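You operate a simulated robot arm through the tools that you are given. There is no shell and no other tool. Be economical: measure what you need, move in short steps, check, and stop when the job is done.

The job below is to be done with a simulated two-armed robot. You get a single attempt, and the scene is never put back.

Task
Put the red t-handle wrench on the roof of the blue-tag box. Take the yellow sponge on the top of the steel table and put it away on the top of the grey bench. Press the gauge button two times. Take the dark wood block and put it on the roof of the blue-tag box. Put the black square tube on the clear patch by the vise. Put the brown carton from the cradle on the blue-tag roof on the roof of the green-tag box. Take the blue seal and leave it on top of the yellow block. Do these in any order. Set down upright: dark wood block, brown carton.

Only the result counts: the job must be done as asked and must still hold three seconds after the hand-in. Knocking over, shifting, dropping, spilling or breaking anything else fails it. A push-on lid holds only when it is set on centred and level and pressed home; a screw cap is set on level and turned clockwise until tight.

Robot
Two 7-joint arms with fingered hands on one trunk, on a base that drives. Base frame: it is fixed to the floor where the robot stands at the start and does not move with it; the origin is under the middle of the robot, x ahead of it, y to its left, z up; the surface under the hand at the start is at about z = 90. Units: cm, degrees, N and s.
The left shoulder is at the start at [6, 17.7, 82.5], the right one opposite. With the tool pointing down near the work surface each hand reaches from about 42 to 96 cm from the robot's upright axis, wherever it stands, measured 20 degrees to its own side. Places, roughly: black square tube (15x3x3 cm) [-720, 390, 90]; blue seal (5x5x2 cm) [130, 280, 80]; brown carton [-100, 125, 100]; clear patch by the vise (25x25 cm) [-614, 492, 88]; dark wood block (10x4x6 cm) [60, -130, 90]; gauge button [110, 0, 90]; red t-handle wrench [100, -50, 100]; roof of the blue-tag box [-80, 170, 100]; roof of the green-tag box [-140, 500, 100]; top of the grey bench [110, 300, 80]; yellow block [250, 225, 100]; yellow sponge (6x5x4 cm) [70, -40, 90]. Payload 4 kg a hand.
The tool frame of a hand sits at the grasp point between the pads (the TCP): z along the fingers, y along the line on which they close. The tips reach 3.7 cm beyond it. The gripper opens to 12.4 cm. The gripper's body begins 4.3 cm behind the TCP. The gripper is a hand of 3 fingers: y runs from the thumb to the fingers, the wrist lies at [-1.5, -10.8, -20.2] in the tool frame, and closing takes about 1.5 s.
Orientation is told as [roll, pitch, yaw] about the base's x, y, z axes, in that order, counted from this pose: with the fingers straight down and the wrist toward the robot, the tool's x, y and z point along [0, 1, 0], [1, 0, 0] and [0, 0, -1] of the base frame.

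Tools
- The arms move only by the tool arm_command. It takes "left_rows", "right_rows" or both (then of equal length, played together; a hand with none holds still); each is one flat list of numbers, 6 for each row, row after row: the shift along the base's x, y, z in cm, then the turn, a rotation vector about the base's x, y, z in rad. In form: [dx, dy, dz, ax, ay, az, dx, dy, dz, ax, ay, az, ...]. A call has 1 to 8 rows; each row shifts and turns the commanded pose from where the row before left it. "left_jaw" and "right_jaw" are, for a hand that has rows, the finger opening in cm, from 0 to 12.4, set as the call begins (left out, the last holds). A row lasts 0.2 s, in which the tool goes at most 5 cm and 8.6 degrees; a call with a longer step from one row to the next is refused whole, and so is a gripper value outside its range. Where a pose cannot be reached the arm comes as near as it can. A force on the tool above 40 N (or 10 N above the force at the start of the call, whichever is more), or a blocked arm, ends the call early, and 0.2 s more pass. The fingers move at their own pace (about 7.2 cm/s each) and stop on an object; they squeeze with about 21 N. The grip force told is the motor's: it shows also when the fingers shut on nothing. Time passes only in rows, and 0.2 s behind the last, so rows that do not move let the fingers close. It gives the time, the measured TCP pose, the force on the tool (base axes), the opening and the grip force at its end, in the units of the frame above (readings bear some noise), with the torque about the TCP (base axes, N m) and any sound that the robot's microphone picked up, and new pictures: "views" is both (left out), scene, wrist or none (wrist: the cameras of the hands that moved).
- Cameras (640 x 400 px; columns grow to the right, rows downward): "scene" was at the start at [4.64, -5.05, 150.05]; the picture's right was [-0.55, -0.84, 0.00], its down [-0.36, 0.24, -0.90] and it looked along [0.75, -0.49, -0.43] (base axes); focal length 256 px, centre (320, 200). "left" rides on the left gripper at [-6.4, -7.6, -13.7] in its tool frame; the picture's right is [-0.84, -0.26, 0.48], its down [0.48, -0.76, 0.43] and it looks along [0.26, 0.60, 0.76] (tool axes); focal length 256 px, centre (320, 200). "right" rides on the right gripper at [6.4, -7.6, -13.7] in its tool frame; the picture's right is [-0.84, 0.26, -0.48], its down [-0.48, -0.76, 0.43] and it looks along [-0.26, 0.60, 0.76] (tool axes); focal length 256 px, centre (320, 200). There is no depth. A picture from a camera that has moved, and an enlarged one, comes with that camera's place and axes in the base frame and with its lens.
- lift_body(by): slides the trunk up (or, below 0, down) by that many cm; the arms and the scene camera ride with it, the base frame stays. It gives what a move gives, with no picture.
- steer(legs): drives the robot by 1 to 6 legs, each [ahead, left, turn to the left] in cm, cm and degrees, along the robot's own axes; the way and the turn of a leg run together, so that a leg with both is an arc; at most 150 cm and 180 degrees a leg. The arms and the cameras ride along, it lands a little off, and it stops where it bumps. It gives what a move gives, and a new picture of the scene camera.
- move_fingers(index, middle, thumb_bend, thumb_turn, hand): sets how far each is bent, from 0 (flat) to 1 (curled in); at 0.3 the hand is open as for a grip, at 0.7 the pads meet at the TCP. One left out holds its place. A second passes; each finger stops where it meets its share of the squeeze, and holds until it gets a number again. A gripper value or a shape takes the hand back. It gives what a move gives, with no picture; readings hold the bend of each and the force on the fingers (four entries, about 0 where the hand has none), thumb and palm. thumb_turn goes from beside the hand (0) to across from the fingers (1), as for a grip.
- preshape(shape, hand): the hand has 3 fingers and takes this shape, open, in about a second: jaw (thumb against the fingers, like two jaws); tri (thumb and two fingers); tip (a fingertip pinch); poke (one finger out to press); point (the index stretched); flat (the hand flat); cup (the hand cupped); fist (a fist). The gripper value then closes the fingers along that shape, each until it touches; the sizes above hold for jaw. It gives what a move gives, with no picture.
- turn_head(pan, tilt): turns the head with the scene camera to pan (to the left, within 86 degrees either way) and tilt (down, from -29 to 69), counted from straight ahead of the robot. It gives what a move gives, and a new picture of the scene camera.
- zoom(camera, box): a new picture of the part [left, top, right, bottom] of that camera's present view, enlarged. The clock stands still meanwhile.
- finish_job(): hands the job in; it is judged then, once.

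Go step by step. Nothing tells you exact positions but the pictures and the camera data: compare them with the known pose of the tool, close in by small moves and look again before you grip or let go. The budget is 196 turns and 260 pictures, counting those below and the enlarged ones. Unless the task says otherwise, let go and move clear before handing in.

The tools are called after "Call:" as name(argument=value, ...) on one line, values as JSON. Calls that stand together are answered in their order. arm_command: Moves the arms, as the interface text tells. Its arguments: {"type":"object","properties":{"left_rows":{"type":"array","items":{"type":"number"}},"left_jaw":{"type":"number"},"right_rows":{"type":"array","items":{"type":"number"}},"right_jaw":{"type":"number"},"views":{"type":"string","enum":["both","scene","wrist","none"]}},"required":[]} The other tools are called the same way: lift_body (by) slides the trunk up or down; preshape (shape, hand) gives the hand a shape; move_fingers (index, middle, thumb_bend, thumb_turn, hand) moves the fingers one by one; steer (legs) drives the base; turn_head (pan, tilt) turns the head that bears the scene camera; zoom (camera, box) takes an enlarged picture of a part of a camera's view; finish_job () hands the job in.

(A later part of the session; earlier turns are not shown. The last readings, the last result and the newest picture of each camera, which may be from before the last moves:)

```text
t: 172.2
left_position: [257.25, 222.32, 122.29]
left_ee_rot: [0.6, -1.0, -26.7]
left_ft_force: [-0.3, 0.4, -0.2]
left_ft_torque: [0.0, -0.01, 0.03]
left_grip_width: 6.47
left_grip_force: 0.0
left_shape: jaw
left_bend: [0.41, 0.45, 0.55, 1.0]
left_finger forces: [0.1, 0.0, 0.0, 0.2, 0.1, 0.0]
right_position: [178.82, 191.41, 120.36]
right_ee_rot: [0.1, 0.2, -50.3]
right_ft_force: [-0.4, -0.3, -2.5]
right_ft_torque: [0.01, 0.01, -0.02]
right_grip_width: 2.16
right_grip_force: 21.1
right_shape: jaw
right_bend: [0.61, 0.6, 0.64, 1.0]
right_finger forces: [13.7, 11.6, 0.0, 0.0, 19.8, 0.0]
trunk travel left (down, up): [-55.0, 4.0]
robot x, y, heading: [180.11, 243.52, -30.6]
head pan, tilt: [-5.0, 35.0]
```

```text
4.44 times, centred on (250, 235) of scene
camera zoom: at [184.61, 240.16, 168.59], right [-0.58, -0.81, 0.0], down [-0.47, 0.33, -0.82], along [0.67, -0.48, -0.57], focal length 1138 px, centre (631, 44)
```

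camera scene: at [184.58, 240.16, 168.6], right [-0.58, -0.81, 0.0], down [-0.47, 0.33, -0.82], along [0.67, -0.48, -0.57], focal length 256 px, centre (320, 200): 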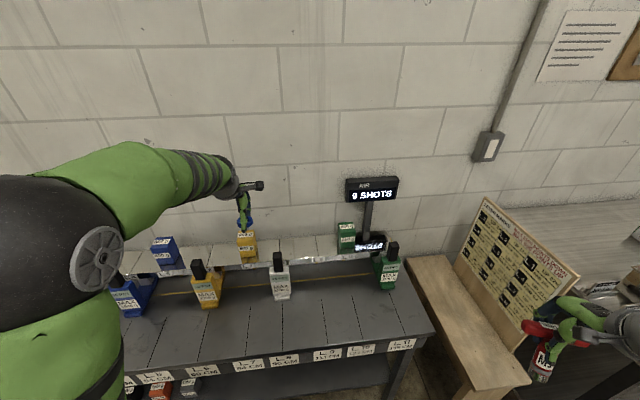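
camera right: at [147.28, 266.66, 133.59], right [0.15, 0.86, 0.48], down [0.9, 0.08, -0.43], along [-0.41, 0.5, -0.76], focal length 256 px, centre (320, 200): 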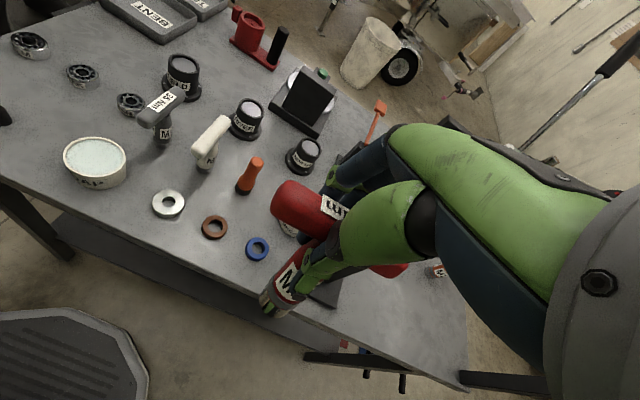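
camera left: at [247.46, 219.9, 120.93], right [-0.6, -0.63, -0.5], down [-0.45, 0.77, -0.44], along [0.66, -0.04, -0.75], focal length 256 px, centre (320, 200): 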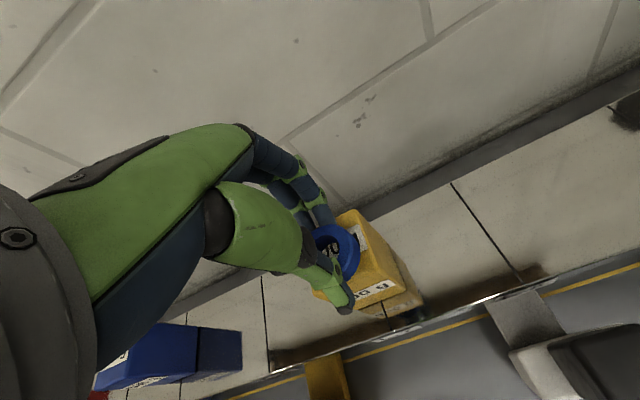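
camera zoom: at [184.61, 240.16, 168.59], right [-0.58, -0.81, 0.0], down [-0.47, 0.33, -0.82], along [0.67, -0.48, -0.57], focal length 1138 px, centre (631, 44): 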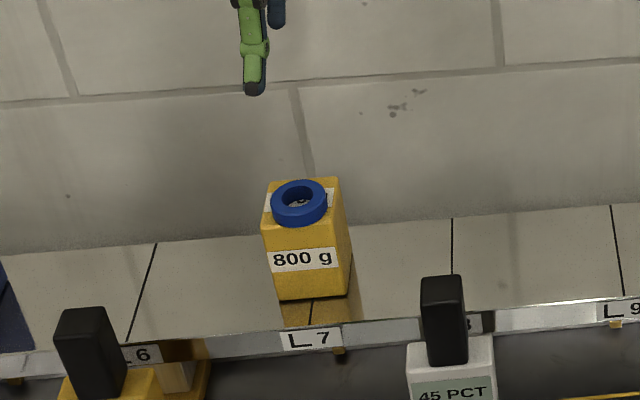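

The seal sits well on the yellow block. Retract the left arm, then strafe back along the corridor with the same heading (it suits the wooden bench as well).

Call:
arm_command(left_rows=[-4, 1.4, 0, 0, 0, 0, -4, 1.4, 0, 0, 0, 0, -4, 1.4, 0, 0, 0, 0, -4, 1.4, 0, 0, 0, 0, -4, 1.4, 0, 0, 0, 0, -4, 1.4, 0, 0, 0, 0, -4, 1.4, 0, 0, 0, 0, -4, 1.4, 0, 0, 0, 0], views="none")

Call:
steer(legs=[[-10, 0, 0], [0, -100, 0], [-30, 0, 0], [0, -140, 0], [0, -130, 0]])

Call:
turn_head(pan=-15, tilt=35)

```text
t: 174.0
left_position: [225.11, 233.34, 122.35]
left_ee_rot: [0.6, -1.1, -26.9]
left_ft_force: [-0.1, -0.6, 0.4]
left_ft_torque: [-0.04, 0.0, -0.02]
left_grip_width: 6.5
left_grip_force: 0.1
left_shape: jaw
left_bend: [0.41, 0.45, 0.55, 1.0]
left_finger forces: [0.1, 0.1, 0.0, 0.0, 0.0, 0.0]
right_position: [178.93, 191.41, 120.4]
right_ee_rot: [0.0, 0.3, -50.3]
right_ft_force: [-0.8, -0.2, -3.0]
right_ft_torque: [0.04, 0.01, 0.02]
right_grip_width: 2.17
right_grip_force: 21.5
right_shape: jaw
right_bend: [0.62, 0.6, 0.64, 1.0]
right_finger forces: [13.6, 11.6, 0.0, 0.0, 19.8, 0.0]
trunk travel left (down, up): [-55.0, 4.0]
robot x, y, heading: [179.88, 243.73, -30.3]
head pan, tilt: [-5.0, 35.0]
```

```text
t: 194.2
left_position: [0.62, -61.21, 122.34]
left_ee_rot: [0.6, -1.1, -27.5]
left_ft_force: [0.5, -0.5, -0.5]
left_ft_torque: [0.02, 0.01, 0.03]
left_grip_width: 6.48
left_grip_force: 0.1
left_shape: jaw
left_bend: [0.41, 0.45, 0.55, 1.0]
left_finger forces: [0.1, 0.1, 0.0, 0.0, 0.1, 0.1]
right_position: [-46.17, -102.57, 120.28]
right_ee_rot: [0.0, 0.2, -50.9]
right_ft_force: [-0.2, 0.3, -2.8]
right_ft_torque: [0.04, 0.0, 0.02]
right_grip_width: 2.2
right_grip_force: 21.6
right_shape: jaw
right_bend: [0.62, 0.6, 0.64, 1.0]
right_finger forces: [13.7, 11.6, 0.0, 0.0, 19.7, 0.0]
trunk travel left (down, up): [-55.0, 4.0]
robot x, y, heading: [-44.14, -50.28, -31.6]
head pan, tilt: [-5.0, 35.0]
camera scene: at [-39.96, -53.81, 168.59], right [-0.59, -0.81, 0.0], down [-0.46, 0.34, -0.82], along [0.66, -0.48, -0.57], focal length 256 px, centre (320, 200)
```

scene: 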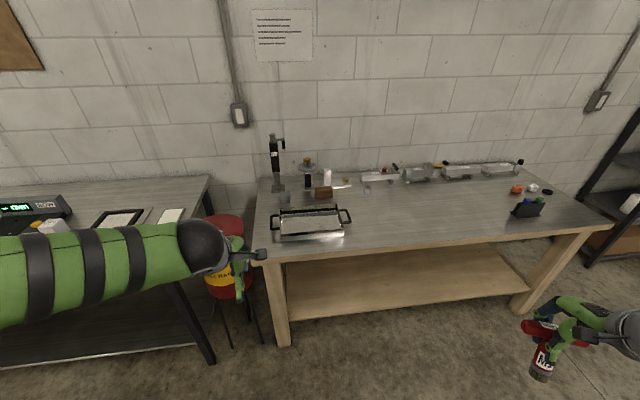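

```text
t: 194.9
left_position: [0.71, -61.07, 122.51]
left_ee_rot: [0.6, -1.0, -27.4]
left_ft_force: [0.2, 0.0, 0.8]
left_ft_torque: [-0.01, 0.0, -0.03]
left_grip_width: 6.48
left_grip_force: 0.1
left_shape: jaw
left_bend: [0.41, 0.45, 0.55, 1.0]
left_finger forces: [0.0, 0.1, 0.1, 0.0, 0.0, 0.1]
right_position: [-46.18, -102.6, 120.3]
right_ee_rot: [0.1, 0.2, -50.9]
right_ft_force: [-1.7, 1.1, -3.6]
right_ft_torque: [0.03, 0.04, 0.01]
right_grip_width: 2.15
right_grip_force: 21.3
right_shape: jaw
right_bend: [0.62, 0.6, 0.64, 1.0]
right_finger forces: [13.7, 11.7, 0.0, 0.0, 19.7, 0.1]
trunk travel left (down, up): [-55.0, 4.0]
robot x, y, heading: [-44.56, -49.99, -31.2]
head pan, tilt: [-15.0, 35.0]
camera scene: at [-40.94, -54.92, 168.59], right [-0.72, -0.69, 0.0], down [-0.4, 0.41, -0.82], along [0.57, -0.59, -0.57], focal length 256 px, centre (320, 200)
```

scene: 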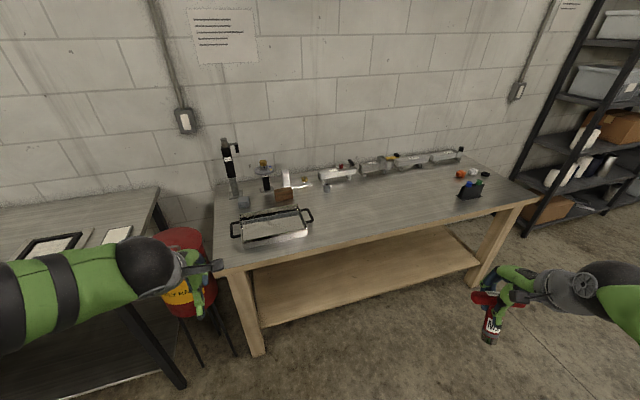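

The wood block is near (53,-124), behind a tray with handles. Drive so it's about 72 cm ahead and slightly left.

Call:
steer(legs=[[0, -28, 3], [48, 0, 0]])

Call:
turn_head(pan=0, tilt=40)

```text
t: 199.3
left_position: [30.09, -105.7, 122.27]
left_ee_rot: [0.5, -1.0, -24.0]
left_ft_force: [0.7, 0.4, -0.9]
left_ft_torque: [-0.02, 0.0, -0.01]
left_grip_width: 6.47
left_grip_force: 0.0
left_shape: jaw
left_bend: [0.41, 0.45, 0.55, 1.0]
left_finger forces: [0.0, 0.0, 0.0, 0.1, 0.0, 0.0]
right_position: [-14.03, -149.85, 120.24]
right_ee_rot: [0.0, 0.3, -47.4]
right_ft_force: [1.1, 0.8, -1.7]
right_ft_torque: [0.03, 0.05, -0.01]
right_grip_width: 2.17
right_grip_force: 21.2
right_shape: jaw
right_bend: [0.62, 0.6, 0.64, 1.0]
right_finger forces: [13.6, 11.6, 0.0, 0.1, 19.7, 0.1]
trunk travel left (down, up): [-55.0, 4.0]
robot x, y, heading: [-15.71, -97.52, -27.9]
head pan, tilt: [-15.0, 35.0]
camera scene: at [-11.66, -102.08, 168.59], right [-0.68, -0.73, 0.0], down [-0.42, 0.39, -0.82], along [0.6, -0.56, -0.57], focal length 256 px, centre (320, 200)
```

scene: 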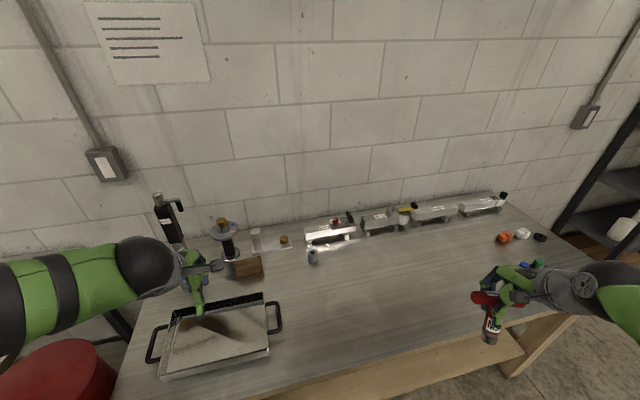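

```text
t: 200.1
left_position: [30.12, -105.66, 122.4]
left_ee_rot: [0.5, -1.0, -24.0]
left_ft_force: [0.6, 0.1, 0.1]
left_ft_torque: [0.01, 0.02, 0.0]
left_grip_width: 6.48
left_grip_force: 0.0
left_shape: jaw
left_bend: [0.41, 0.45, 0.55, 1.0]
left_finger forces: [0.0, 0.1, 0.0, 0.1, 0.0, 0.0]
right_position: [-14.16, -149.87, 120.28]
right_ee_rot: [0.1, 0.2, -47.5]
right_ft_force: [0.0, 0.1, -3.0]
right_ft_torque: [0.03, 0.0, 0.01]
right_grip_width: 2.17
right_grip_force: 21.1
right_shape: jaw
right_bend: [0.62, 0.6, 0.64, 1.0]
right_finger forces: [13.8, 11.6, 0.1, 0.1, 19.7, 0.1]
trunk travel left (down, up): [-55.0, 4.0]
robot x, y, heading: [-15.39, -97.45, -27.7]
head pan, tilt: [0.0, 40.0]
camera scene: at [-10.68, -100.03, 167.84], right [-0.47, -0.88, 0.0], down [-0.57, 0.3, -0.77], along [0.68, -0.36, -0.64], focal length 256 px, centre (320, 200)
```

scene: 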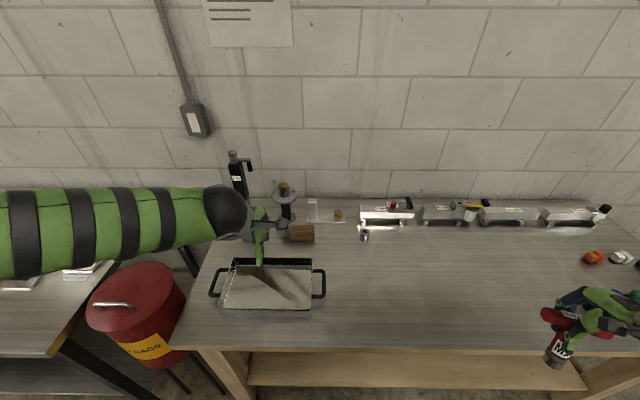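

Zoom on the block with both cameras.

Call:
zoom(camera="scene", box=[250, 190, 360, 260])

Call:
zoom(camera="left", box=[0, 0, 640, 400])

```text
5.71 times, centred on (305, 225) of scene
camera zoom: at [-10.68, -100.03, 167.84], right [-0.47, -0.88, 0.0], down [-0.57, 0.3, -0.77], along [0.68, -0.36, -0.64], focal length 1463 px, centre (406, 57)
```

zoom: 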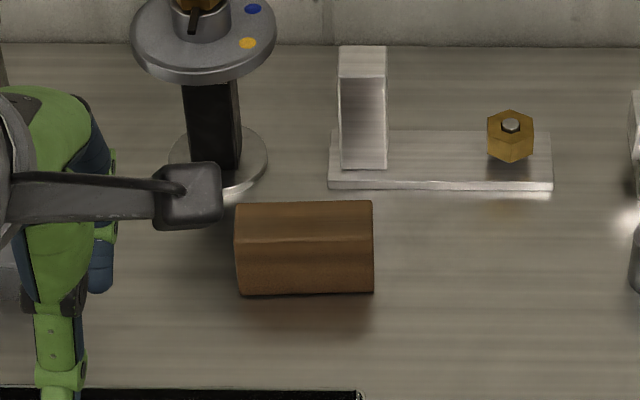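

```text
1.00 times, centred on (320, 200) of left (not enlarged: the box is as wide or as high as the picture)
camera zoom: at [20.25, -108.41, 135.8], right [-0.56, -0.66, -0.5], down [-0.49, 0.75, -0.44], along [0.66, -0.01, -0.75], focal length 256 px, centre (320, 200)
```

zoom: 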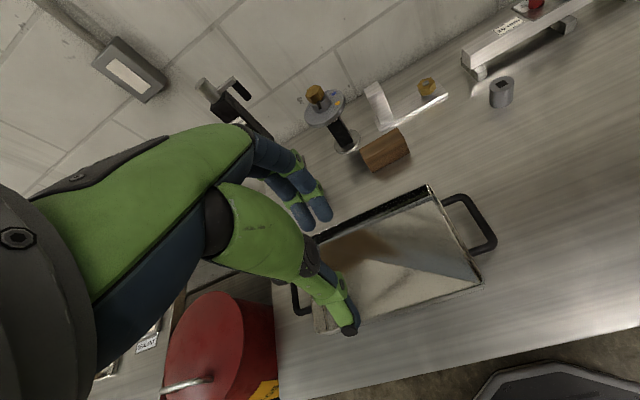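

Block centre (53.4,-126,93), long side along the bench; I'll grip across its 4 cm width at yaw -28, 1.5 cm right of centre to clear the disc stand behind. Move over it.

Call:
arm_command(left_rows=[3.2, -3.1, 0, 0, 0, -0.03, 3.2, -3.1, 0, 0, 0, -0.03, 3.2, -3.1, 0, 0, 0, 0, 3.2, -3.1, 0, 0, 0, 0, 3.2, -3.1, 0, 0, 0, 0, 3.3, -3.1, -2, 0, 0, 0, 3.3, -3.1, -2, 0, 0, 0, 0, 0, -4, 0, 0, 0], left_jaw=8, views="both")

```text
t: 201.9
left_position: [52.63, -127.46, 114.45]
left_ee_rot: [0.6, -1.0, -27.4]
left_ft_force: [-0.1, 1.3, -0.1]
left_ft_torque: [0.03, 0.0, -0.01]
left_grip_width: 7.98
left_grip_force: 0.1
left_shape: jaw
left_bend: [0.37, 0.4, 0.52, 0.99]
left_finger forces: [0.0, 0.0, 0.0, 0.1, 0.0, 0.1]
right_position: [-14.16, -149.86, 120.23]
right_ee_rot: [0.1, 0.2, -47.6]
right_ft_force: [0.9, 0.3, -2.7]
right_ft_torque: [0.04, 0.0, 0.0]
right_grip_width: 2.16
right_grip_force: 20.7
right_shape: jaw
right_bend: [0.62, 0.6, 0.64, 1.0]
right_finger forces: [13.6, 11.6, 0.1, 0.1, 19.7, 0.0]
trunk travel left (down, up): [-55.0, 4.0]
robot x, y, heading: [-15.65, -97.25, -27.5]
head pan, tilt: [0.0, 40.0]
camera scene: at [-10.72, -100.04, 167.84], right [-0.47, -0.89, 0.0], down [-0.57, 0.3, -0.77], along [0.68, -0.36, -0.64], focal length 256 px, centre (320, 200)
camera left: at [42.49, -129.65, 127.83], right [-0.6, -0.62, -0.5], down [-0.44, 0.78, -0.44], along [0.66, -0.05, -0.75], focal length 256 px, centre (320, 200)
```

scene: 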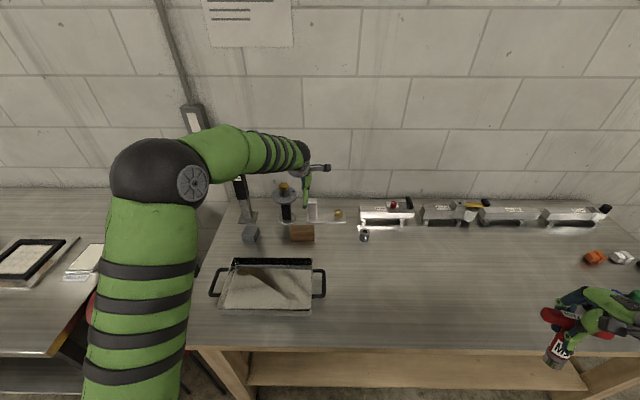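
left: 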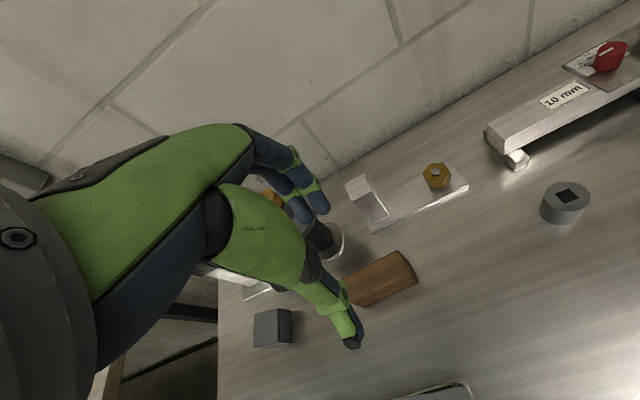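

Zoom to check the block's edges relative to the hand.

Call:
zoom(camera="left", box=[290, 190, 450, 350])

Call:
zoom(camera="scene", box=[250, 150, 360, 260])

```text
2.50 times, centred on (370, 270) of left
camera zoom: at [42.49, -129.65, 127.83], right [-0.6, -0.62, -0.5], down [-0.44, 0.78, -0.44], along [0.66, -0.05, -0.75], focal length 640 px, centre (195, 25)
```

zoom: 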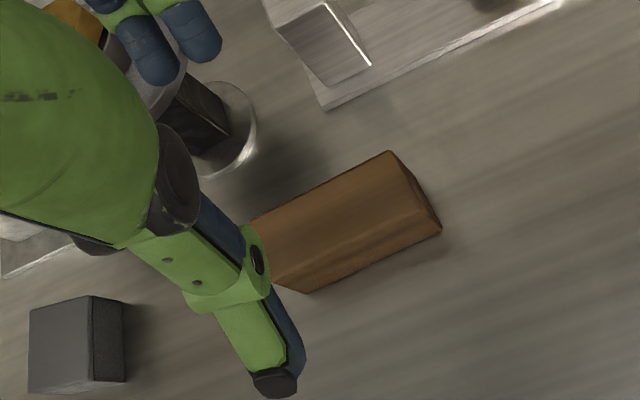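

```text
3.64 times, centred on (305, 205) of scene
camera zoom: at [-10.72, -100.04, 167.84], right [-0.47, -0.89, 0.0], down [-0.57, 0.3, -0.77], along [0.68, -0.36, -0.64], focal length 931 px, centre (374, 182)
```

zoom: 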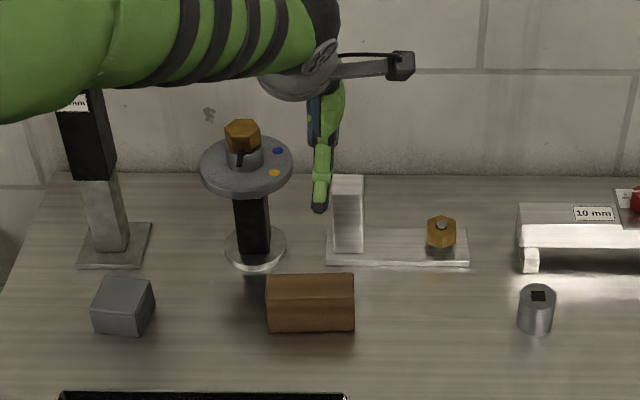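

The near camera puts the block's centre at about (55.3,-127.1). Adjust and lower to just above.

Call:
arm_command(left_rows=[2, -0.8, 0, 0, 0, 0, 0, 0, -4, 0, 0, 0, 0, 0, -4, 0, 0, 0, 0, 0, -3, 0, 0, 0, 0, 0, 0, 0, 0, 0], left_jaw=7.5, views="wrist")

Call:
zoom(camera="scene", box=[250, 170, 360, 260])

```text
t: 203.1
left_position: [54.66, -128.21, 103.41]
left_ee_rot: [0.6, -1.0, -27.4]
left_ft_force: [-0.5, -0.1, 0.5]
left_ft_torque: [0.0, -0.01, 0.02]
left_grip_width: 7.54
left_grip_force: 0.1
left_shape: jaw
left_bend: [0.38, 0.42, 0.53, 0.99]
left_finger forces: [0.0, 0.0, 0.0, 0.0, 0.0, 0.0]
right_position: [-14.15, -149.75, 120.23]
right_ee_rot: [0.0, 0.3, -47.5]
right_ft_force: [0.1, 0.6, -3.2]
right_ft_torque: [0.01, 0.0, 0.02]
right_grip_width: 2.2
right_grip_force: 20.6
right_shape: jaw
right_bend: [0.62, 0.6, 0.64, 1.0]
right_finger forces: [13.6, 11.6, 0.0, 0.1, 19.7, 0.0]
trunk travel left (down, up): [-55.0, 4.0]
robot x, y, heading: [-15.69, -97.17, -27.5]
head pan, tilt: [0.0, 40.0]
camera left: at [44.63, -130.4, 116.83], right [-0.6, -0.63, -0.5], down [-0.44, 0.78, -0.44], along [0.66, -0.05, -0.75], focal length 256 px, centre (320, 200)
```

left: 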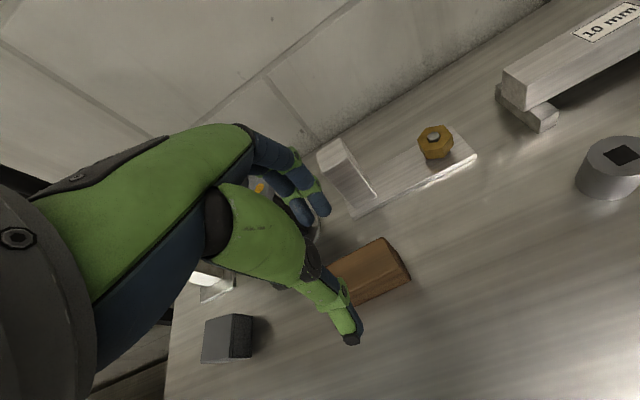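

```text
4.44 times, centred on (305, 215) of scene
camera zoom: at [-10.69, -100.01, 167.84], right [-0.47, -0.89, 0.0], down [-0.57, 0.3, -0.77], along [0.68, -0.36, -0.64], focal length 1138 px, centre (387, 133)
```

zoom: 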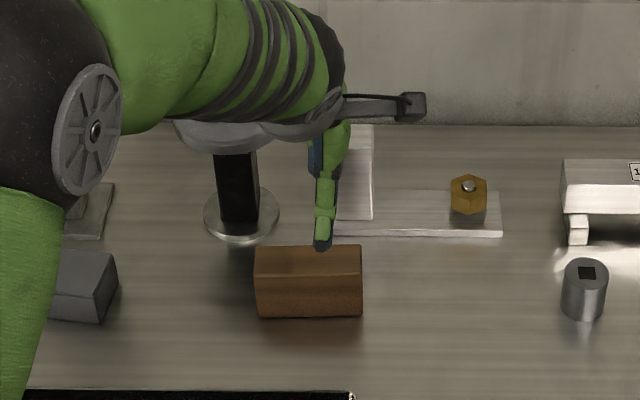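

Both cameras agree within about 1 cm; I'll shift 0.6 cm nearer, open a bit more and lower around the block.

Call:
arm_command(left_rows=[-0.5, 0.3, 0, 0, 0, 0, 0, 0, -3, 0, 0, 0, 0, 0, -3, 0, 0, 0, 0, 0, -2, 0, 0, 0, 0, 0, -0.7, 0, 0, 0, 0, 0, 0, 0, 0, 0], left_jaw=8.4, views="wrist")

Call:
zoom(camera="scene", box=[250, 170, 360, 260])

```text
t: 204.5
left_position: [54.29, -127.85, 94.64]
left_ee_rot: [0.6, -1.1, -27.4]
left_ft_force: [0.5, 1.0, 3.6]
left_ft_torque: [-0.11, -0.13, -0.04]
left_grip_width: 8.36
left_grip_force: 0.1
left_shape: jaw
left_bend: [0.35, 0.39, 0.51, 0.99]
left_finger forces: [3.0, 0.8, 0.1, 0.1, 0.0, 0.0]
right_position: [-14.12, -149.8, 120.33]
right_ee_rot: [0.1, 0.3, -47.5]
right_ft_force: [0.6, -0.4, -3.0]
right_ft_torque: [0.03, 0.01, 0.06]
right_grip_width: 2.16
right_grip_force: 20.7
right_shape: jaw
right_bend: [0.62, 0.6, 0.64, 1.0]
right_finger forces: [13.6, 11.6, 0.0, 0.0, 19.8, 0.1]
trunk travel left (down, up): [-55.0, 4.0]
robot x, y, heading: [-15.48, -97.46, -27.8]
head pan, tilt: [0.0, 40.0]
camera left: at [44.24, -130.0, 108.08], right [-0.6, -0.63, -0.5], down [-0.44, 0.78, -0.44], along [0.66, -0.05, -0.75], focal length 256 px, centre (320, 200)
```

left: 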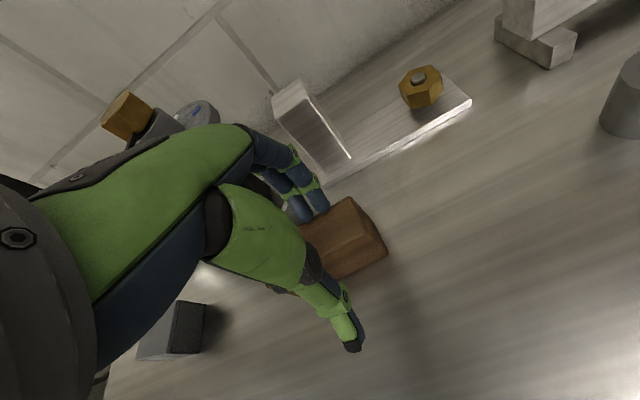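

```text
4.44 times, centred on (305, 215) of scene
camera zoom: at [-10.72, -100.01, 167.85], right [-0.47, -0.89, 0.0], down [-0.57, 0.3, -0.77], along [0.68, -0.36, -0.64], focal length 1138 px, centre (387, 133)
```

zoom: 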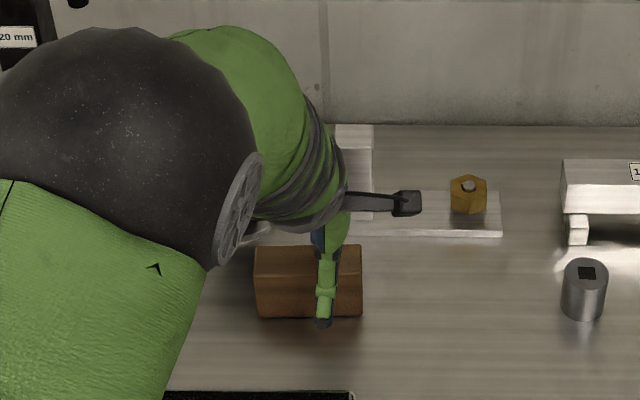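

Fingers straddle the block. Raise 0.3 cm and close.

Call:
arm_command(left_rows=[0, 0, 0.3, 0, 0, 0, 0, 0, 0, 0, 0, 0, 0, 0, 0, 0, 0, 0, 0, 0, 0, 0, 0, 0, 0, 0, 0, 0, 0, 0, 0, 0, 0, 0, 0, 0, 0, 0, 0, 0, 0, 0], left_jaw=1, views="wrist")

```text
t: 206.1
left_position: [54.24, -127.97, 94.99]
left_ee_rot: [0.6, -1.1, -27.4]
left_ft_force: [0.3, -0.1, -0.4]
left_ft_torque: [0.0, 0.0, 0.03]
left_grip_width: 1.05
left_grip_force: 0.1
left_shape: jaw
left_bend: [0.64, 0.65, 0.68, 1.0]
left_finger forces: [0.0, 0.0, 0.1, 0.1, 0.1, 0.0]
right_position: [-14.2, -149.75, 120.41]
right_ee_rot: [-0.1, 0.3, -47.6]
right_ft_force: [0.0, -0.3, -3.3]
right_ft_torque: [0.01, -0.01, 0.01]
right_grip_width: 2.21
right_grip_force: 21.3
right_shape: jaw
right_bend: [0.62, 0.6, 0.64, 1.0]
right_finger forces: [13.6, 11.6, 0.1, 0.1, 19.7, 0.0]
trunk travel left (down, up): [-55.0, 4.0]
robot x, y, heading: [-15.33, -97.7, -27.7]
head pan, tilt: [0.0, 40.0]
camera left: at [44.22, -129.99, 108.33], right [-0.6, -0.62, -0.5], down [-0.44, 0.78, -0.44], along [0.66, -0.05, -0.75], focal length 256 px, centre (320, 200)
```

left: 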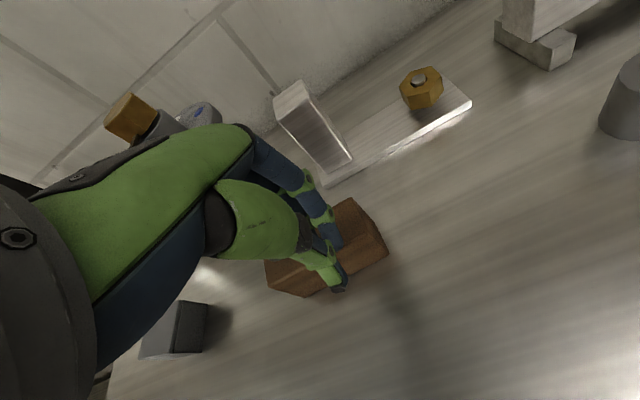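

The fingers closed above it: triangulating again, the bench top is at z≈86 and the block's top at 91.6, centre (57.2,-127.5). Rise, open, shift and come down properly.

Call:
arm_command(left_rows=[0, 0, 3, 0, 0, 0, 0, 0, 3, 0, 0, 0, 1, -0.5, 0, 0, 0, 0, 1.3, -0.4, 0, 0, 0, 0, 0, 0, 0, 0, 0, 0, 0, 0, 0, 0, 0, 0], left_jaw=8.4, views="wrist")

Call:
zoom(camera="scene", box=[250, 170, 360, 260])

```text
t: 207.5
left_position: [56.64, -128.71, 100.95]
left_ee_rot: [0.6, -1.0, -27.3]
left_ft_force: [-0.6, 0.0, -0.2]
left_ft_torque: [0.03, 0.01, 0.01]
left_grip_width: 8.36
left_grip_force: 0.1
left_shape: jaw
left_bend: [0.36, 0.39, 0.51, 0.99]
left_finger forces: [0.0, 0.1, 0.0, 0.0, 0.1, 0.0]
right_position: [-14.2, -149.82, 120.32]
right_ee_rot: [0.1, 0.1, -47.6]
right_ft_force: [-0.6, -0.1, -3.1]
right_ft_torque: [0.0, -0.06, -0.03]
right_grip_width: 2.17
right_grip_force: 21.0
right_shape: jaw
right_bend: [0.62, 0.6, 0.64, 1.0]
right_finger forces: [13.6, 11.7, 0.0, 0.0, 19.7, 0.0]
trunk travel left (down, up): [-55.0, 4.0]
robot x, y, heading: [-15.53, -97.4, -28.0]
head pan, tilt: [0.0, 40.0]
camera left: at [46.64, -130.96, 114.36], right [-0.6, -0.62, -0.5], down [-0.44, 0.78, -0.44], along [0.66, -0.05, -0.75], focal length 256 px, centre (320, 200)
```

left: 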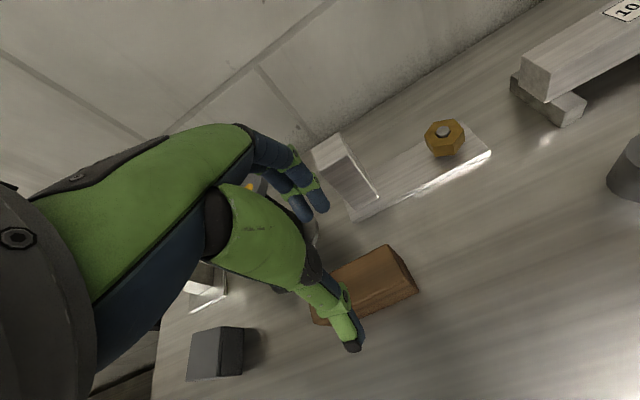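

```text
4.44 times, centred on (305, 215) of scene
camera zoom: at [-10.67, -100.03, 167.84], right [-0.47, -0.89, 0.0], down [-0.57, 0.3, -0.77], along [0.68, -0.36, -0.64], focal length 1138 px, centre (387, 133)
```

zoom: 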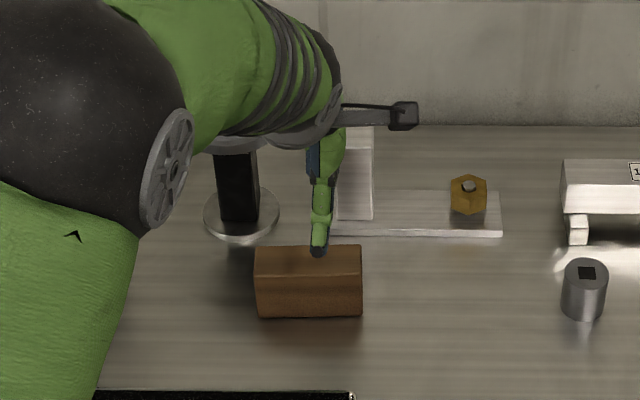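

Aligned in depth now. Lower around the block.

Call:
arm_command(left_rows=[0, 0, -3, 0, 0, 0, 0, 0, -3, 0, 0, 0, 0, 0, -2.5, 0, 0, 0, 0, 0, -0.8, 0, 0, 0, 0, 0, -0.5, 0, 0, 0, 0, 0, 0, 0, 0, 0], views="wrist")

```text
t: 208.9
left_position: [56.54, -128.85, 91.11]
left_ee_rot: [0.7, -1.0, -27.4]
left_ft_force: [-0.3, 0.3, 0.5]
left_ft_torque: [0.0, -0.01, 0.0]
left_grip_width: 8.35
left_grip_force: 0.1
left_shape: jaw
left_bend: [0.36, 0.39, 0.51, 0.99]
left_finger forces: [0.0, 0.1, 0.0, 0.0, 0.0, 0.0]
right_position: [-14.09, -149.88, 120.35]
right_ee_rot: [0.1, 0.1, -47.5]
right_ft_force: [0.7, -0.3, -2.6]
right_ft_torque: [0.02, -0.02, 0.0]
right_grip_width: 2.17
right_grip_force: 21.0
right_shape: jaw
right_bend: [0.62, 0.6, 0.64, 1.0]
right_finger forces: [13.5, 11.5, 0.1, 0.0, 19.8, 0.0]
trunk travel left (down, up): [-55.0, 4.0]
robot x, y, heading: [-15.58, -97.18, -27.8]
head pan, tilt: [0.0, 40.0]
camera left: at [46.5, -130.92, 104.57], right [-0.6, -0.62, -0.5], down [-0.44, 0.78, -0.44], along [0.66, -0.05, -0.75], focal length 256 px, centre (320, 200)
```

left: 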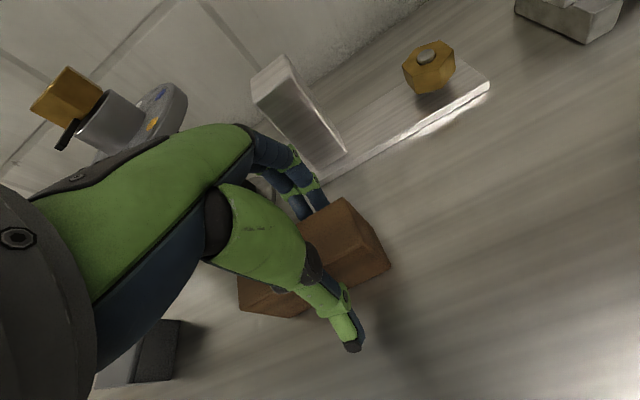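

Now the fingers are on both sides of the block. Close.

Call:
arm_command(left_rows=[0, 0, 0, 0, 0, 0, 0, 0, 0, 0, 0, 0, 0, 0, 0, 0, 0, 0, 0, 0, 0, 0, 0, 0, 0, 0, 0, 0, 0, 0, 0, 0, 0, 0, 0, 0], left_jaw=1, views="wrist")

Call:
arm_command(left_rows=[0, 0, 1, 0, 0, 0, 0, 0, 3, 0, 0, 0, 0, 0, 4, 0, 0, 0, 0, 0, 4, 0, 0, 0, 0, 0, 4, 0, 0, 0, 0, 0, 4, 0, 0, 0, 0, 0, 4, 0, 0, 0, -3, 2.5, 3, 0, 0, 0], views="wrist")

```text
t: 210.3
left_position: [56.56, -128.76, 91.3]
left_ee_rot: [0.6, -1.2, -27.4]
left_ft_force: [2.6, -0.1, 6.8]
left_ft_torque: [-0.16, -0.32, 0.01]
left_grip_width: 4.6
left_grip_force: 21.0
left_shape: jaw
left_bend: [0.46, 0.5, 0.61, 1.0]
left_finger forces: [16.0, 9.6, 0.0, 0.1, 23.6, 0.1]
right_position: [-14.11, -149.79, 120.36]
right_ee_rot: [0.0, 0.2, -47.4]
right_ft_force: [0.3, -0.4, -3.0]
right_ft_torque: [0.02, -0.03, 0.01]
right_grip_width: 2.16
right_grip_force: 20.6
right_shape: jaw
right_bend: [0.62, 0.6, 0.64, 1.0]
right_finger forces: [13.5, 11.6, 0.0, 0.0, 19.7, 0.0]
trunk travel left (down, up): [-55.0, 4.0]
robot x, y, heading: [-15.3, -97.41, -27.6]
head pan, tilt: [0.0, 40.0]
camera left: at [46.5, -130.92, 104.65], right [-0.6, -0.63, -0.5], down [-0.44, 0.78, -0.44], along [0.66, -0.05, -0.75], focal length 256 px, centre (320, 200)
```

left: 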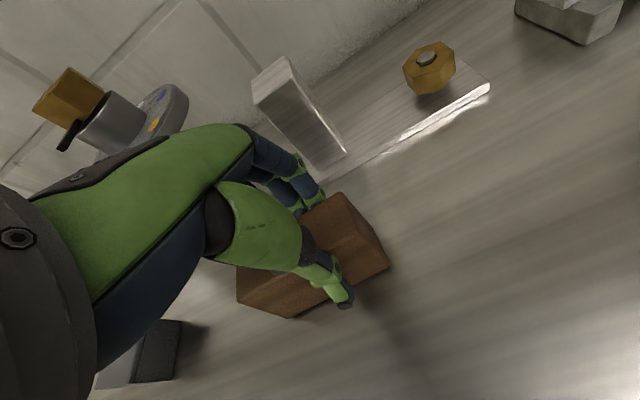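

```text
t: 212.1
left_position: [53.29, -125.77, 118.38]
left_ee_rot: [0.6, -1.1, -27.5]
left_ft_force: [-0.2, 0.7, -2.3]
left_ft_torque: [-0.01, 0.0, -0.03]
left_grip_width: 4.46
left_grip_force: 20.9
left_shape: jaw
left_bend: [0.47, 0.5, 0.61, 1.0]
left_finger forces: [15.3, 8.7, 0.1, 0.0, 23.8, 0.1]
right_position: [-14.22, -149.71, 120.31]
right_ee_rot: [0.1, 0.2, -47.5]
right_ft_force: [0.1, 0.4, -3.1]
right_ft_torque: [0.01, -0.03, 0.04]
right_grip_width: 2.16
right_grip_force: 21.2
right_shape: jaw
right_bend: [0.62, 0.6, 0.64, 1.0]
right_finger forces: [13.5, 11.5, 0.0, 0.1, 19.8, 0.0]
trunk travel left (down, up): [-55.0, 4.0]
robot x, y, heading: [-15.58, -97.28, -27.8]
head pan, tilt: [0.0, 40.0]
camera left: at [43.37, -128.02, 131.81], right [-0.6, -0.62, -0.5], down [-0.44, 0.78, -0.44], along [0.66, -0.05, -0.75], focal length 256 px, centre (320, 200)
```

left: 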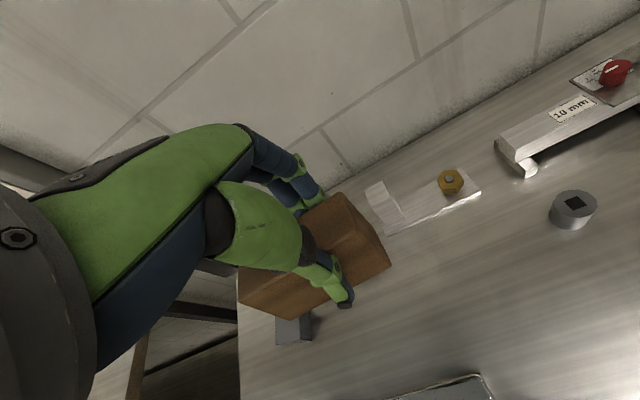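

Block gripped and lifted. Retract, then back off, turn round, and drive to the blue-tag trailer.

Call:
arm_command(left_rows=[-3.5, 1.9, 0.5, 0, 0, 0, -3.5, 1.9, 0.5, 0, 0, 0, -3.5, 1.9, 0.5, 0, 0, 0, -3.5, 1.9, 0.5, 0, 0, 0, -3.5, 1.9, 0, 0, 0, 0, -3.5, 1.9, 0, 0, 0, 0, -3.5, 1.9, 0, 0, 0, 0], views="none")

Call:
steer(legs=[[-60, 0, 0], [0, 0, 90], [0, 0, 88], [0, -145, 0], [0, -20, 0], [25, 0, 0]])

Call:
turn_head(pan=0, tilt=35)

```text
t: 213.7
left_position: [28.87, -112.94, 120.22]
left_ee_rot: [0.5, -1.0, -27.3]
left_ft_force: [-0.5, -0.5, 0.2]
left_ft_torque: [-0.04, 0.02, 0.04]
left_grip_width: 4.47
left_grip_force: 20.7
left_shape: jaw
left_bend: [0.47, 0.5, 0.61, 1.0]
left_finger forces: [15.2, 8.7, 0.1, 0.0, 23.8, 0.1]
right_position: [-14.28, -149.79, 120.23]
right_ee_rot: [0.1, 0.2, -47.5]
right_ft_force: [-0.5, 0.5, -2.9]
right_ft_torque: [0.03, -0.02, 0.01]
right_grip_width: 2.19
right_grip_force: 20.7
right_shape: jaw
right_bend: [0.62, 0.6, 0.64, 1.0]
right_finger forces: [13.5, 11.4, 0.0, 0.0, 19.7, 0.0]
trunk travel left (down, up): [-55.0, 4.0]
robot x, y, heading: [-15.2, -97.17, -27.7]
head pan, tilt: [0.0, 40.0]
```

```text
t: 234.2
left_position: [-49.35, 105.48, 120.32]
left_ee_rot: [0.6, -0.9, 149.1]
left_ft_force: [-0.5, 0.9, -1.2]
left_ft_torque: [0.01, -0.06, -0.01]
left_grip_width: 4.39
left_grip_force: 21.0
left_shape: jaw
left_bend: [0.47, 0.51, 0.61, 1.0]
left_finger forces: [14.9, 8.3, 0.0, 0.0, 23.0, 0.1]
right_position: [-4.04, 139.8, 120.24]
right_ee_rot: [0.0, 0.2, 129.0]
right_ft_force: [-0.4, 0.4, -3.8]
right_ft_torque: [-0.06, 0.01, 0.01]
right_grip_width: 2.12
right_grip_force: 21.0
right_shape: jaw
right_bend: [0.62, 0.61, 0.64, 1.0]
right_finger forces: [13.4, 11.3, 0.0, 0.0, 18.8, 0.0]
trunk travel left (down, up): [-55.0, 4.0]
robot x, y, heading: [-6.09, 87.4, 148.9]
head pan, tilt: [0.0, 40.0]
camera scene: at [-10.73, 90.19, 167.83], right [0.52, 0.86, 0.0], down [0.55, -0.33, -0.77], along [-0.65, 0.4, -0.64], focal length 256 px, centre (320, 200)
```

scene: 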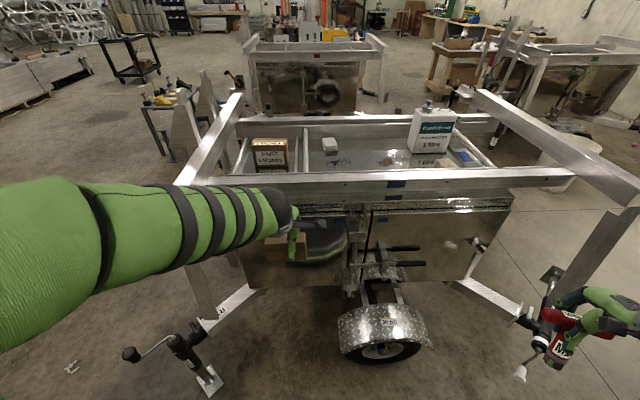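

```text
t: 234.8
left_position: [-49.23, 105.3, 120.27]
left_ee_rot: [0.6, -1.0, 149.0]
left_ft_force: [-0.2, 0.1, -0.6]
left_ft_torque: [0.01, 0.01, 0.04]
left_grip_width: 4.42
left_grip_force: 20.7
left_shape: jaw
left_bend: [0.47, 0.51, 0.61, 1.0]
left_finger forces: [14.9, 8.3, 0.1, 0.0, 23.0, 0.0]
right_position: [-3.9, 139.63, 120.33]
right_ee_rot: [0.1, 0.1, 129.0]
right_ft_force: [-0.3, 1.1, -3.7]
right_ft_torque: [-0.01, 0.01, 0.05]
right_grip_width: 2.15
right_grip_force: 21.0
right_shape: jaw
right_bend: [0.62, 0.61, 0.64, 1.0]
right_finger forces: [13.4, 11.1, 0.0, 0.1, 18.8, 0.1]
trunk travel left (down, up): [-55.0, 4.0]
robot x, y, heading: [-5.71, 87.17, 148.9]
head pan, tilt: [0.0, 35.0]
camera scene: at [-10.84, 90.25, 168.59], right [0.52, 0.86, 0.0], down [0.49, -0.3, -0.82], along [-0.7, 0.42, -0.57], focal length 256 px, centre (320, 200)
```

scene: 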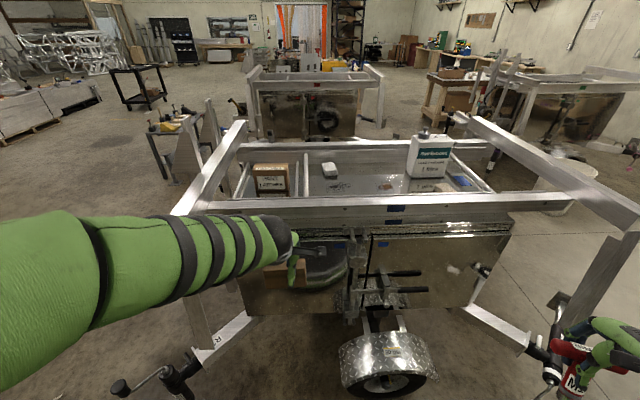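

Now I see the trailer roof with carton, pad and bottle. Zooming.

Call:
zoom(camera="scene", box=[190, 110, 350, 230])

Call:
zoom(camera="scene", box=[340, 110, 510, 230])

```text
3.33 times, centred on (270, 170) of scene
camera zoom: at [-10.84, 90.25, 168.59], right [0.52, 0.86, 0.0], down [0.49, -0.3, -0.82], along [-0.7, 0.42, -0.57], focal length 854 px, centre (487, 300)
```

zoom: 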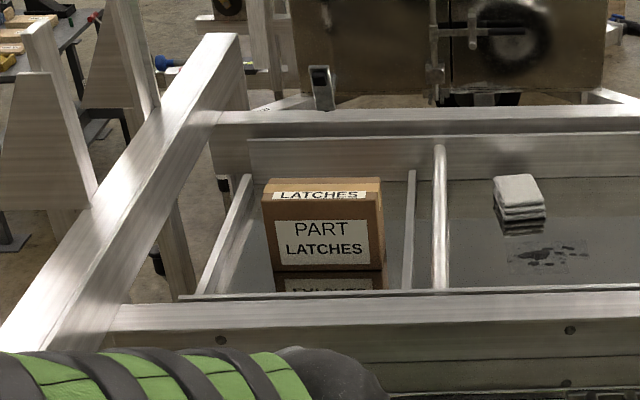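

```text
3.33 times, centred on (425, 170) of scene
camera zoom: at [-10.84, 90.25, 168.59], right [0.52, 0.86, 0.0], down [0.49, -0.3, -0.82], along [-0.7, 0.42, -0.57], focal length 854 px, centre (-30, 300)
```

zoom: 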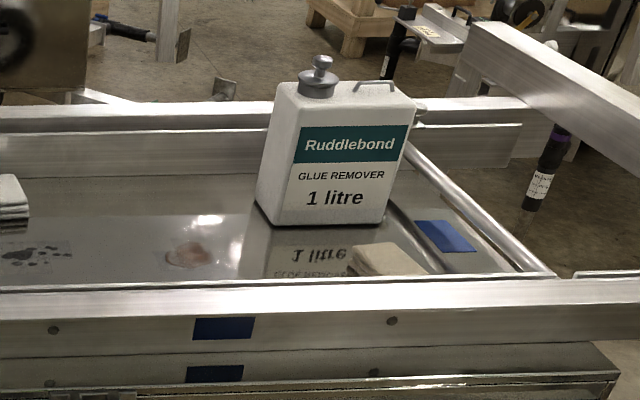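

Roof area between divider and bottle is free. I'll raise the left hand and drive about 38 cm closer.

Call:
arm_command(left_rows=[0, 0, 4, 0, 0, 0, 0, 0, 4, 0, 0, 0], right_rows=[0, 0, 3, 0, 0, 0, 0, 0, 3, 0, 0, 0], views="none")

Call:
steer(legs=[[38, 0, 1]])

Call:
turn_head(pan=-10, tilt=45)

```text
t: 235.4
left_position: [-49.19, 105.36, 128.19]
left_ee_rot: [0.6, -1.0, 149.1]
left_ft_force: [0.2, -0.2, -1.5]
left_ft_torque: [0.0, -0.04, -0.01]
left_grip_width: 4.38
left_grip_force: 21.5
left_shape: jaw
left_bend: [0.47, 0.51, 0.61, 1.0]
left_finger forces: [14.9, 8.3, 0.0, 0.0, 23.1, 0.0]
right_position: [-3.97, 139.64, 126.46]
right_ee_rot: [0.1, 0.2, 129.1]
right_ft_force: [0.0, -0.1, -2.5]
right_ft_torque: [-0.01, 0.0, 0.01]
right_grip_width: 2.17
right_grip_force: 21.2
right_shape: jaw
right_bend: [0.62, 0.61, 0.64, 1.0]
right_finger forces: [13.3, 11.2, 0.0, 0.0, 18.7, 0.0]
trunk travel left (down, up): [-55.0, 4.0]
robot x, y, heading: [-5.88, 87.27, 148.7]
head pan, tilt: [0.0, 35.0]
```

```text
t: 237.4
left_position: [-71.93, 118.67, 128.26]
left_ee_rot: [0.6, -1.1, 148.4]
left_ft_force: [1.0, -0.6, -1.4]
left_ft_torque: [0.07, 0.0, 0.02]
left_grip_width: 4.4
left_grip_force: 20.7
left_shape: jaw
left_bend: [0.47, 0.51, 0.61, 1.0]
left_finger forces: [14.9, 8.4, 0.1, 0.0, 23.2, 0.0]
right_position: [-26.22, 152.23, 126.51]
right_ee_rot: [0.1, 0.3, 128.2]
right_ft_force: [-0.4, -0.6, -2.2]
right_ft_torque: [0.0, 0.0, -0.02]
right_grip_width: 2.11
right_grip_force: 21.1
right_shape: jaw
right_bend: [0.62, 0.61, 0.64, 1.0]
right_finger forces: [13.4, 11.4, 0.0, 0.1, 19.3, 0.0]
trunk travel left (down, up): [-55.0, 4.0]
robot x, y, heading: [-28.8, 100.43, 147.8]
head pan, tilt: [0.0, 35.0]
stopped in leg 1: the robot was blocked; the commanded pose is now the measured one
camera scene: at [-33.8, 102.91, 168.61], right [0.53, 0.85, 0.0], down [0.49, -0.3, -0.82], along [-0.69, 0.44, -0.57], focal length 256 px, centre (320, 200)
```

scene: 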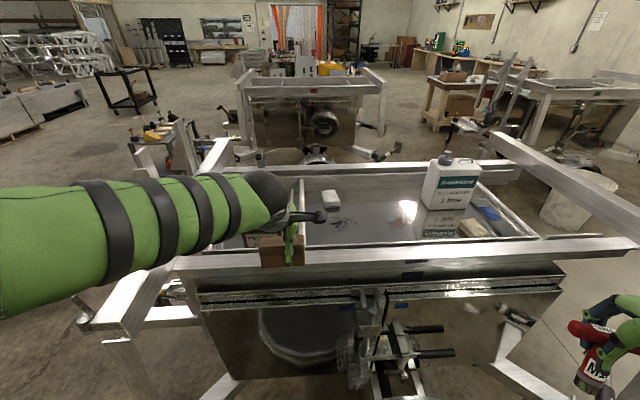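

```text
t: 238.1
left_position: [-72.14, 118.92, 128.15]
left_ee_rot: [0.6, -1.1, 148.4]
left_ft_force: [-0.1, -0.5, -1.2]
left_ft_torque: [0.01, -0.04, -0.02]
left_grip_width: 4.38
left_grip_force: 20.5
left_shape: jaw
left_bend: [0.47, 0.51, 0.61, 1.0]
left_finger forces: [14.9, 8.3, 0.0, 0.0, 23.2, 0.0]
right_position: [-26.53, 152.48, 126.4]
right_ee_rot: [0.0, 0.3, 128.3]
right_ft_force: [0.3, -0.1, -3.0]
right_ft_torque: [-0.01, -0.02, -0.02]
right_grip_width: 2.12
right_grip_force: 21.0
right_shape: jaw
right_bend: [0.62, 0.61, 0.64, 1.0]
right_finger forces: [13.5, 11.5, 0.1, 0.0, 19.3, 0.0]
trunk travel left (down, up): [-55.0, 4.0]
robot x, y, heading: [-28.64, 100.27, 147.7]
head pan, tilt: [-10.0, 45.0]
camera scene: at [-32.57, 104.05, 167.12], right [0.67, 0.74, 0.0], down [0.52, -0.47, -0.71], along [-0.53, 0.47, -0.71], focal length 256 px, centre (320, 200)
```

scene: 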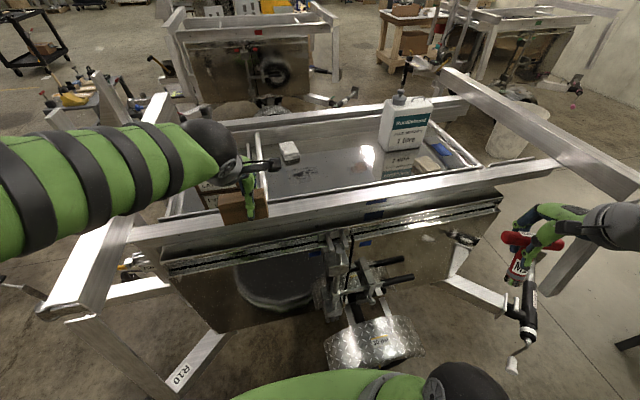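

The fender stops me here, close enough. I'll use the left wrist camera to triangulate the roof.

Call:
zoom(camera="left", box=[0, 0, 640, 400])

Call:
zoom(camera="scene", box=[230, 80, 480, 230])

```text
1.00 times, centred on (320, 200) of left (not enlarged: the box is as wide or as high as the picture)
camera zoom: at [-62.13, 120.39, 141.59], right [0.65, 0.58, -0.5], down [0.38, -0.81, -0.44], along [-0.66, 0.1, -0.75], focal length 256 px, centre (320, 200)
```

zoom: 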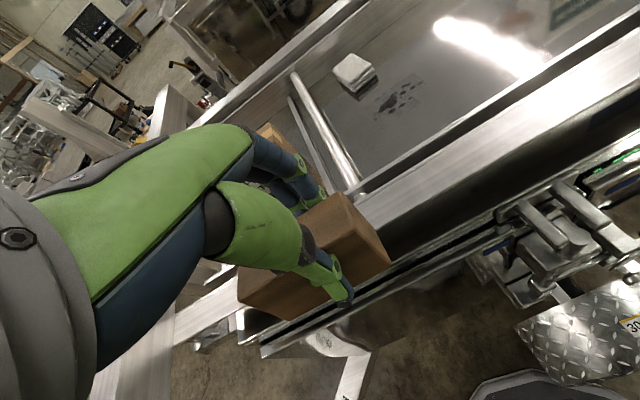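

```text
2.56 times, centred on (355, 155) of scene
camera zoom: at [-32.57, 104.05, 167.12], right [0.67, 0.74, 0.0], down [0.52, -0.47, -0.71], along [-0.53, 0.47, -0.71], focal length 656 px, centre (230, 315)
```

zoom: 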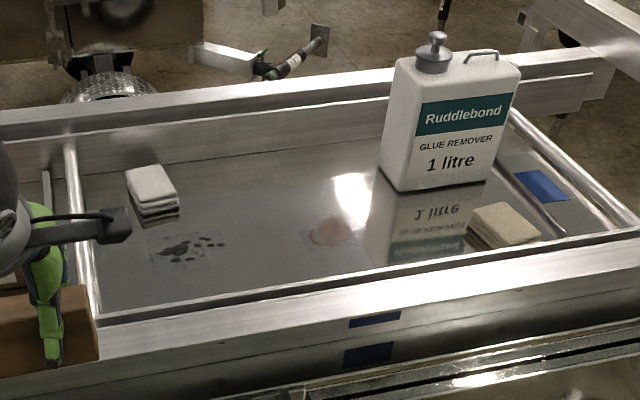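

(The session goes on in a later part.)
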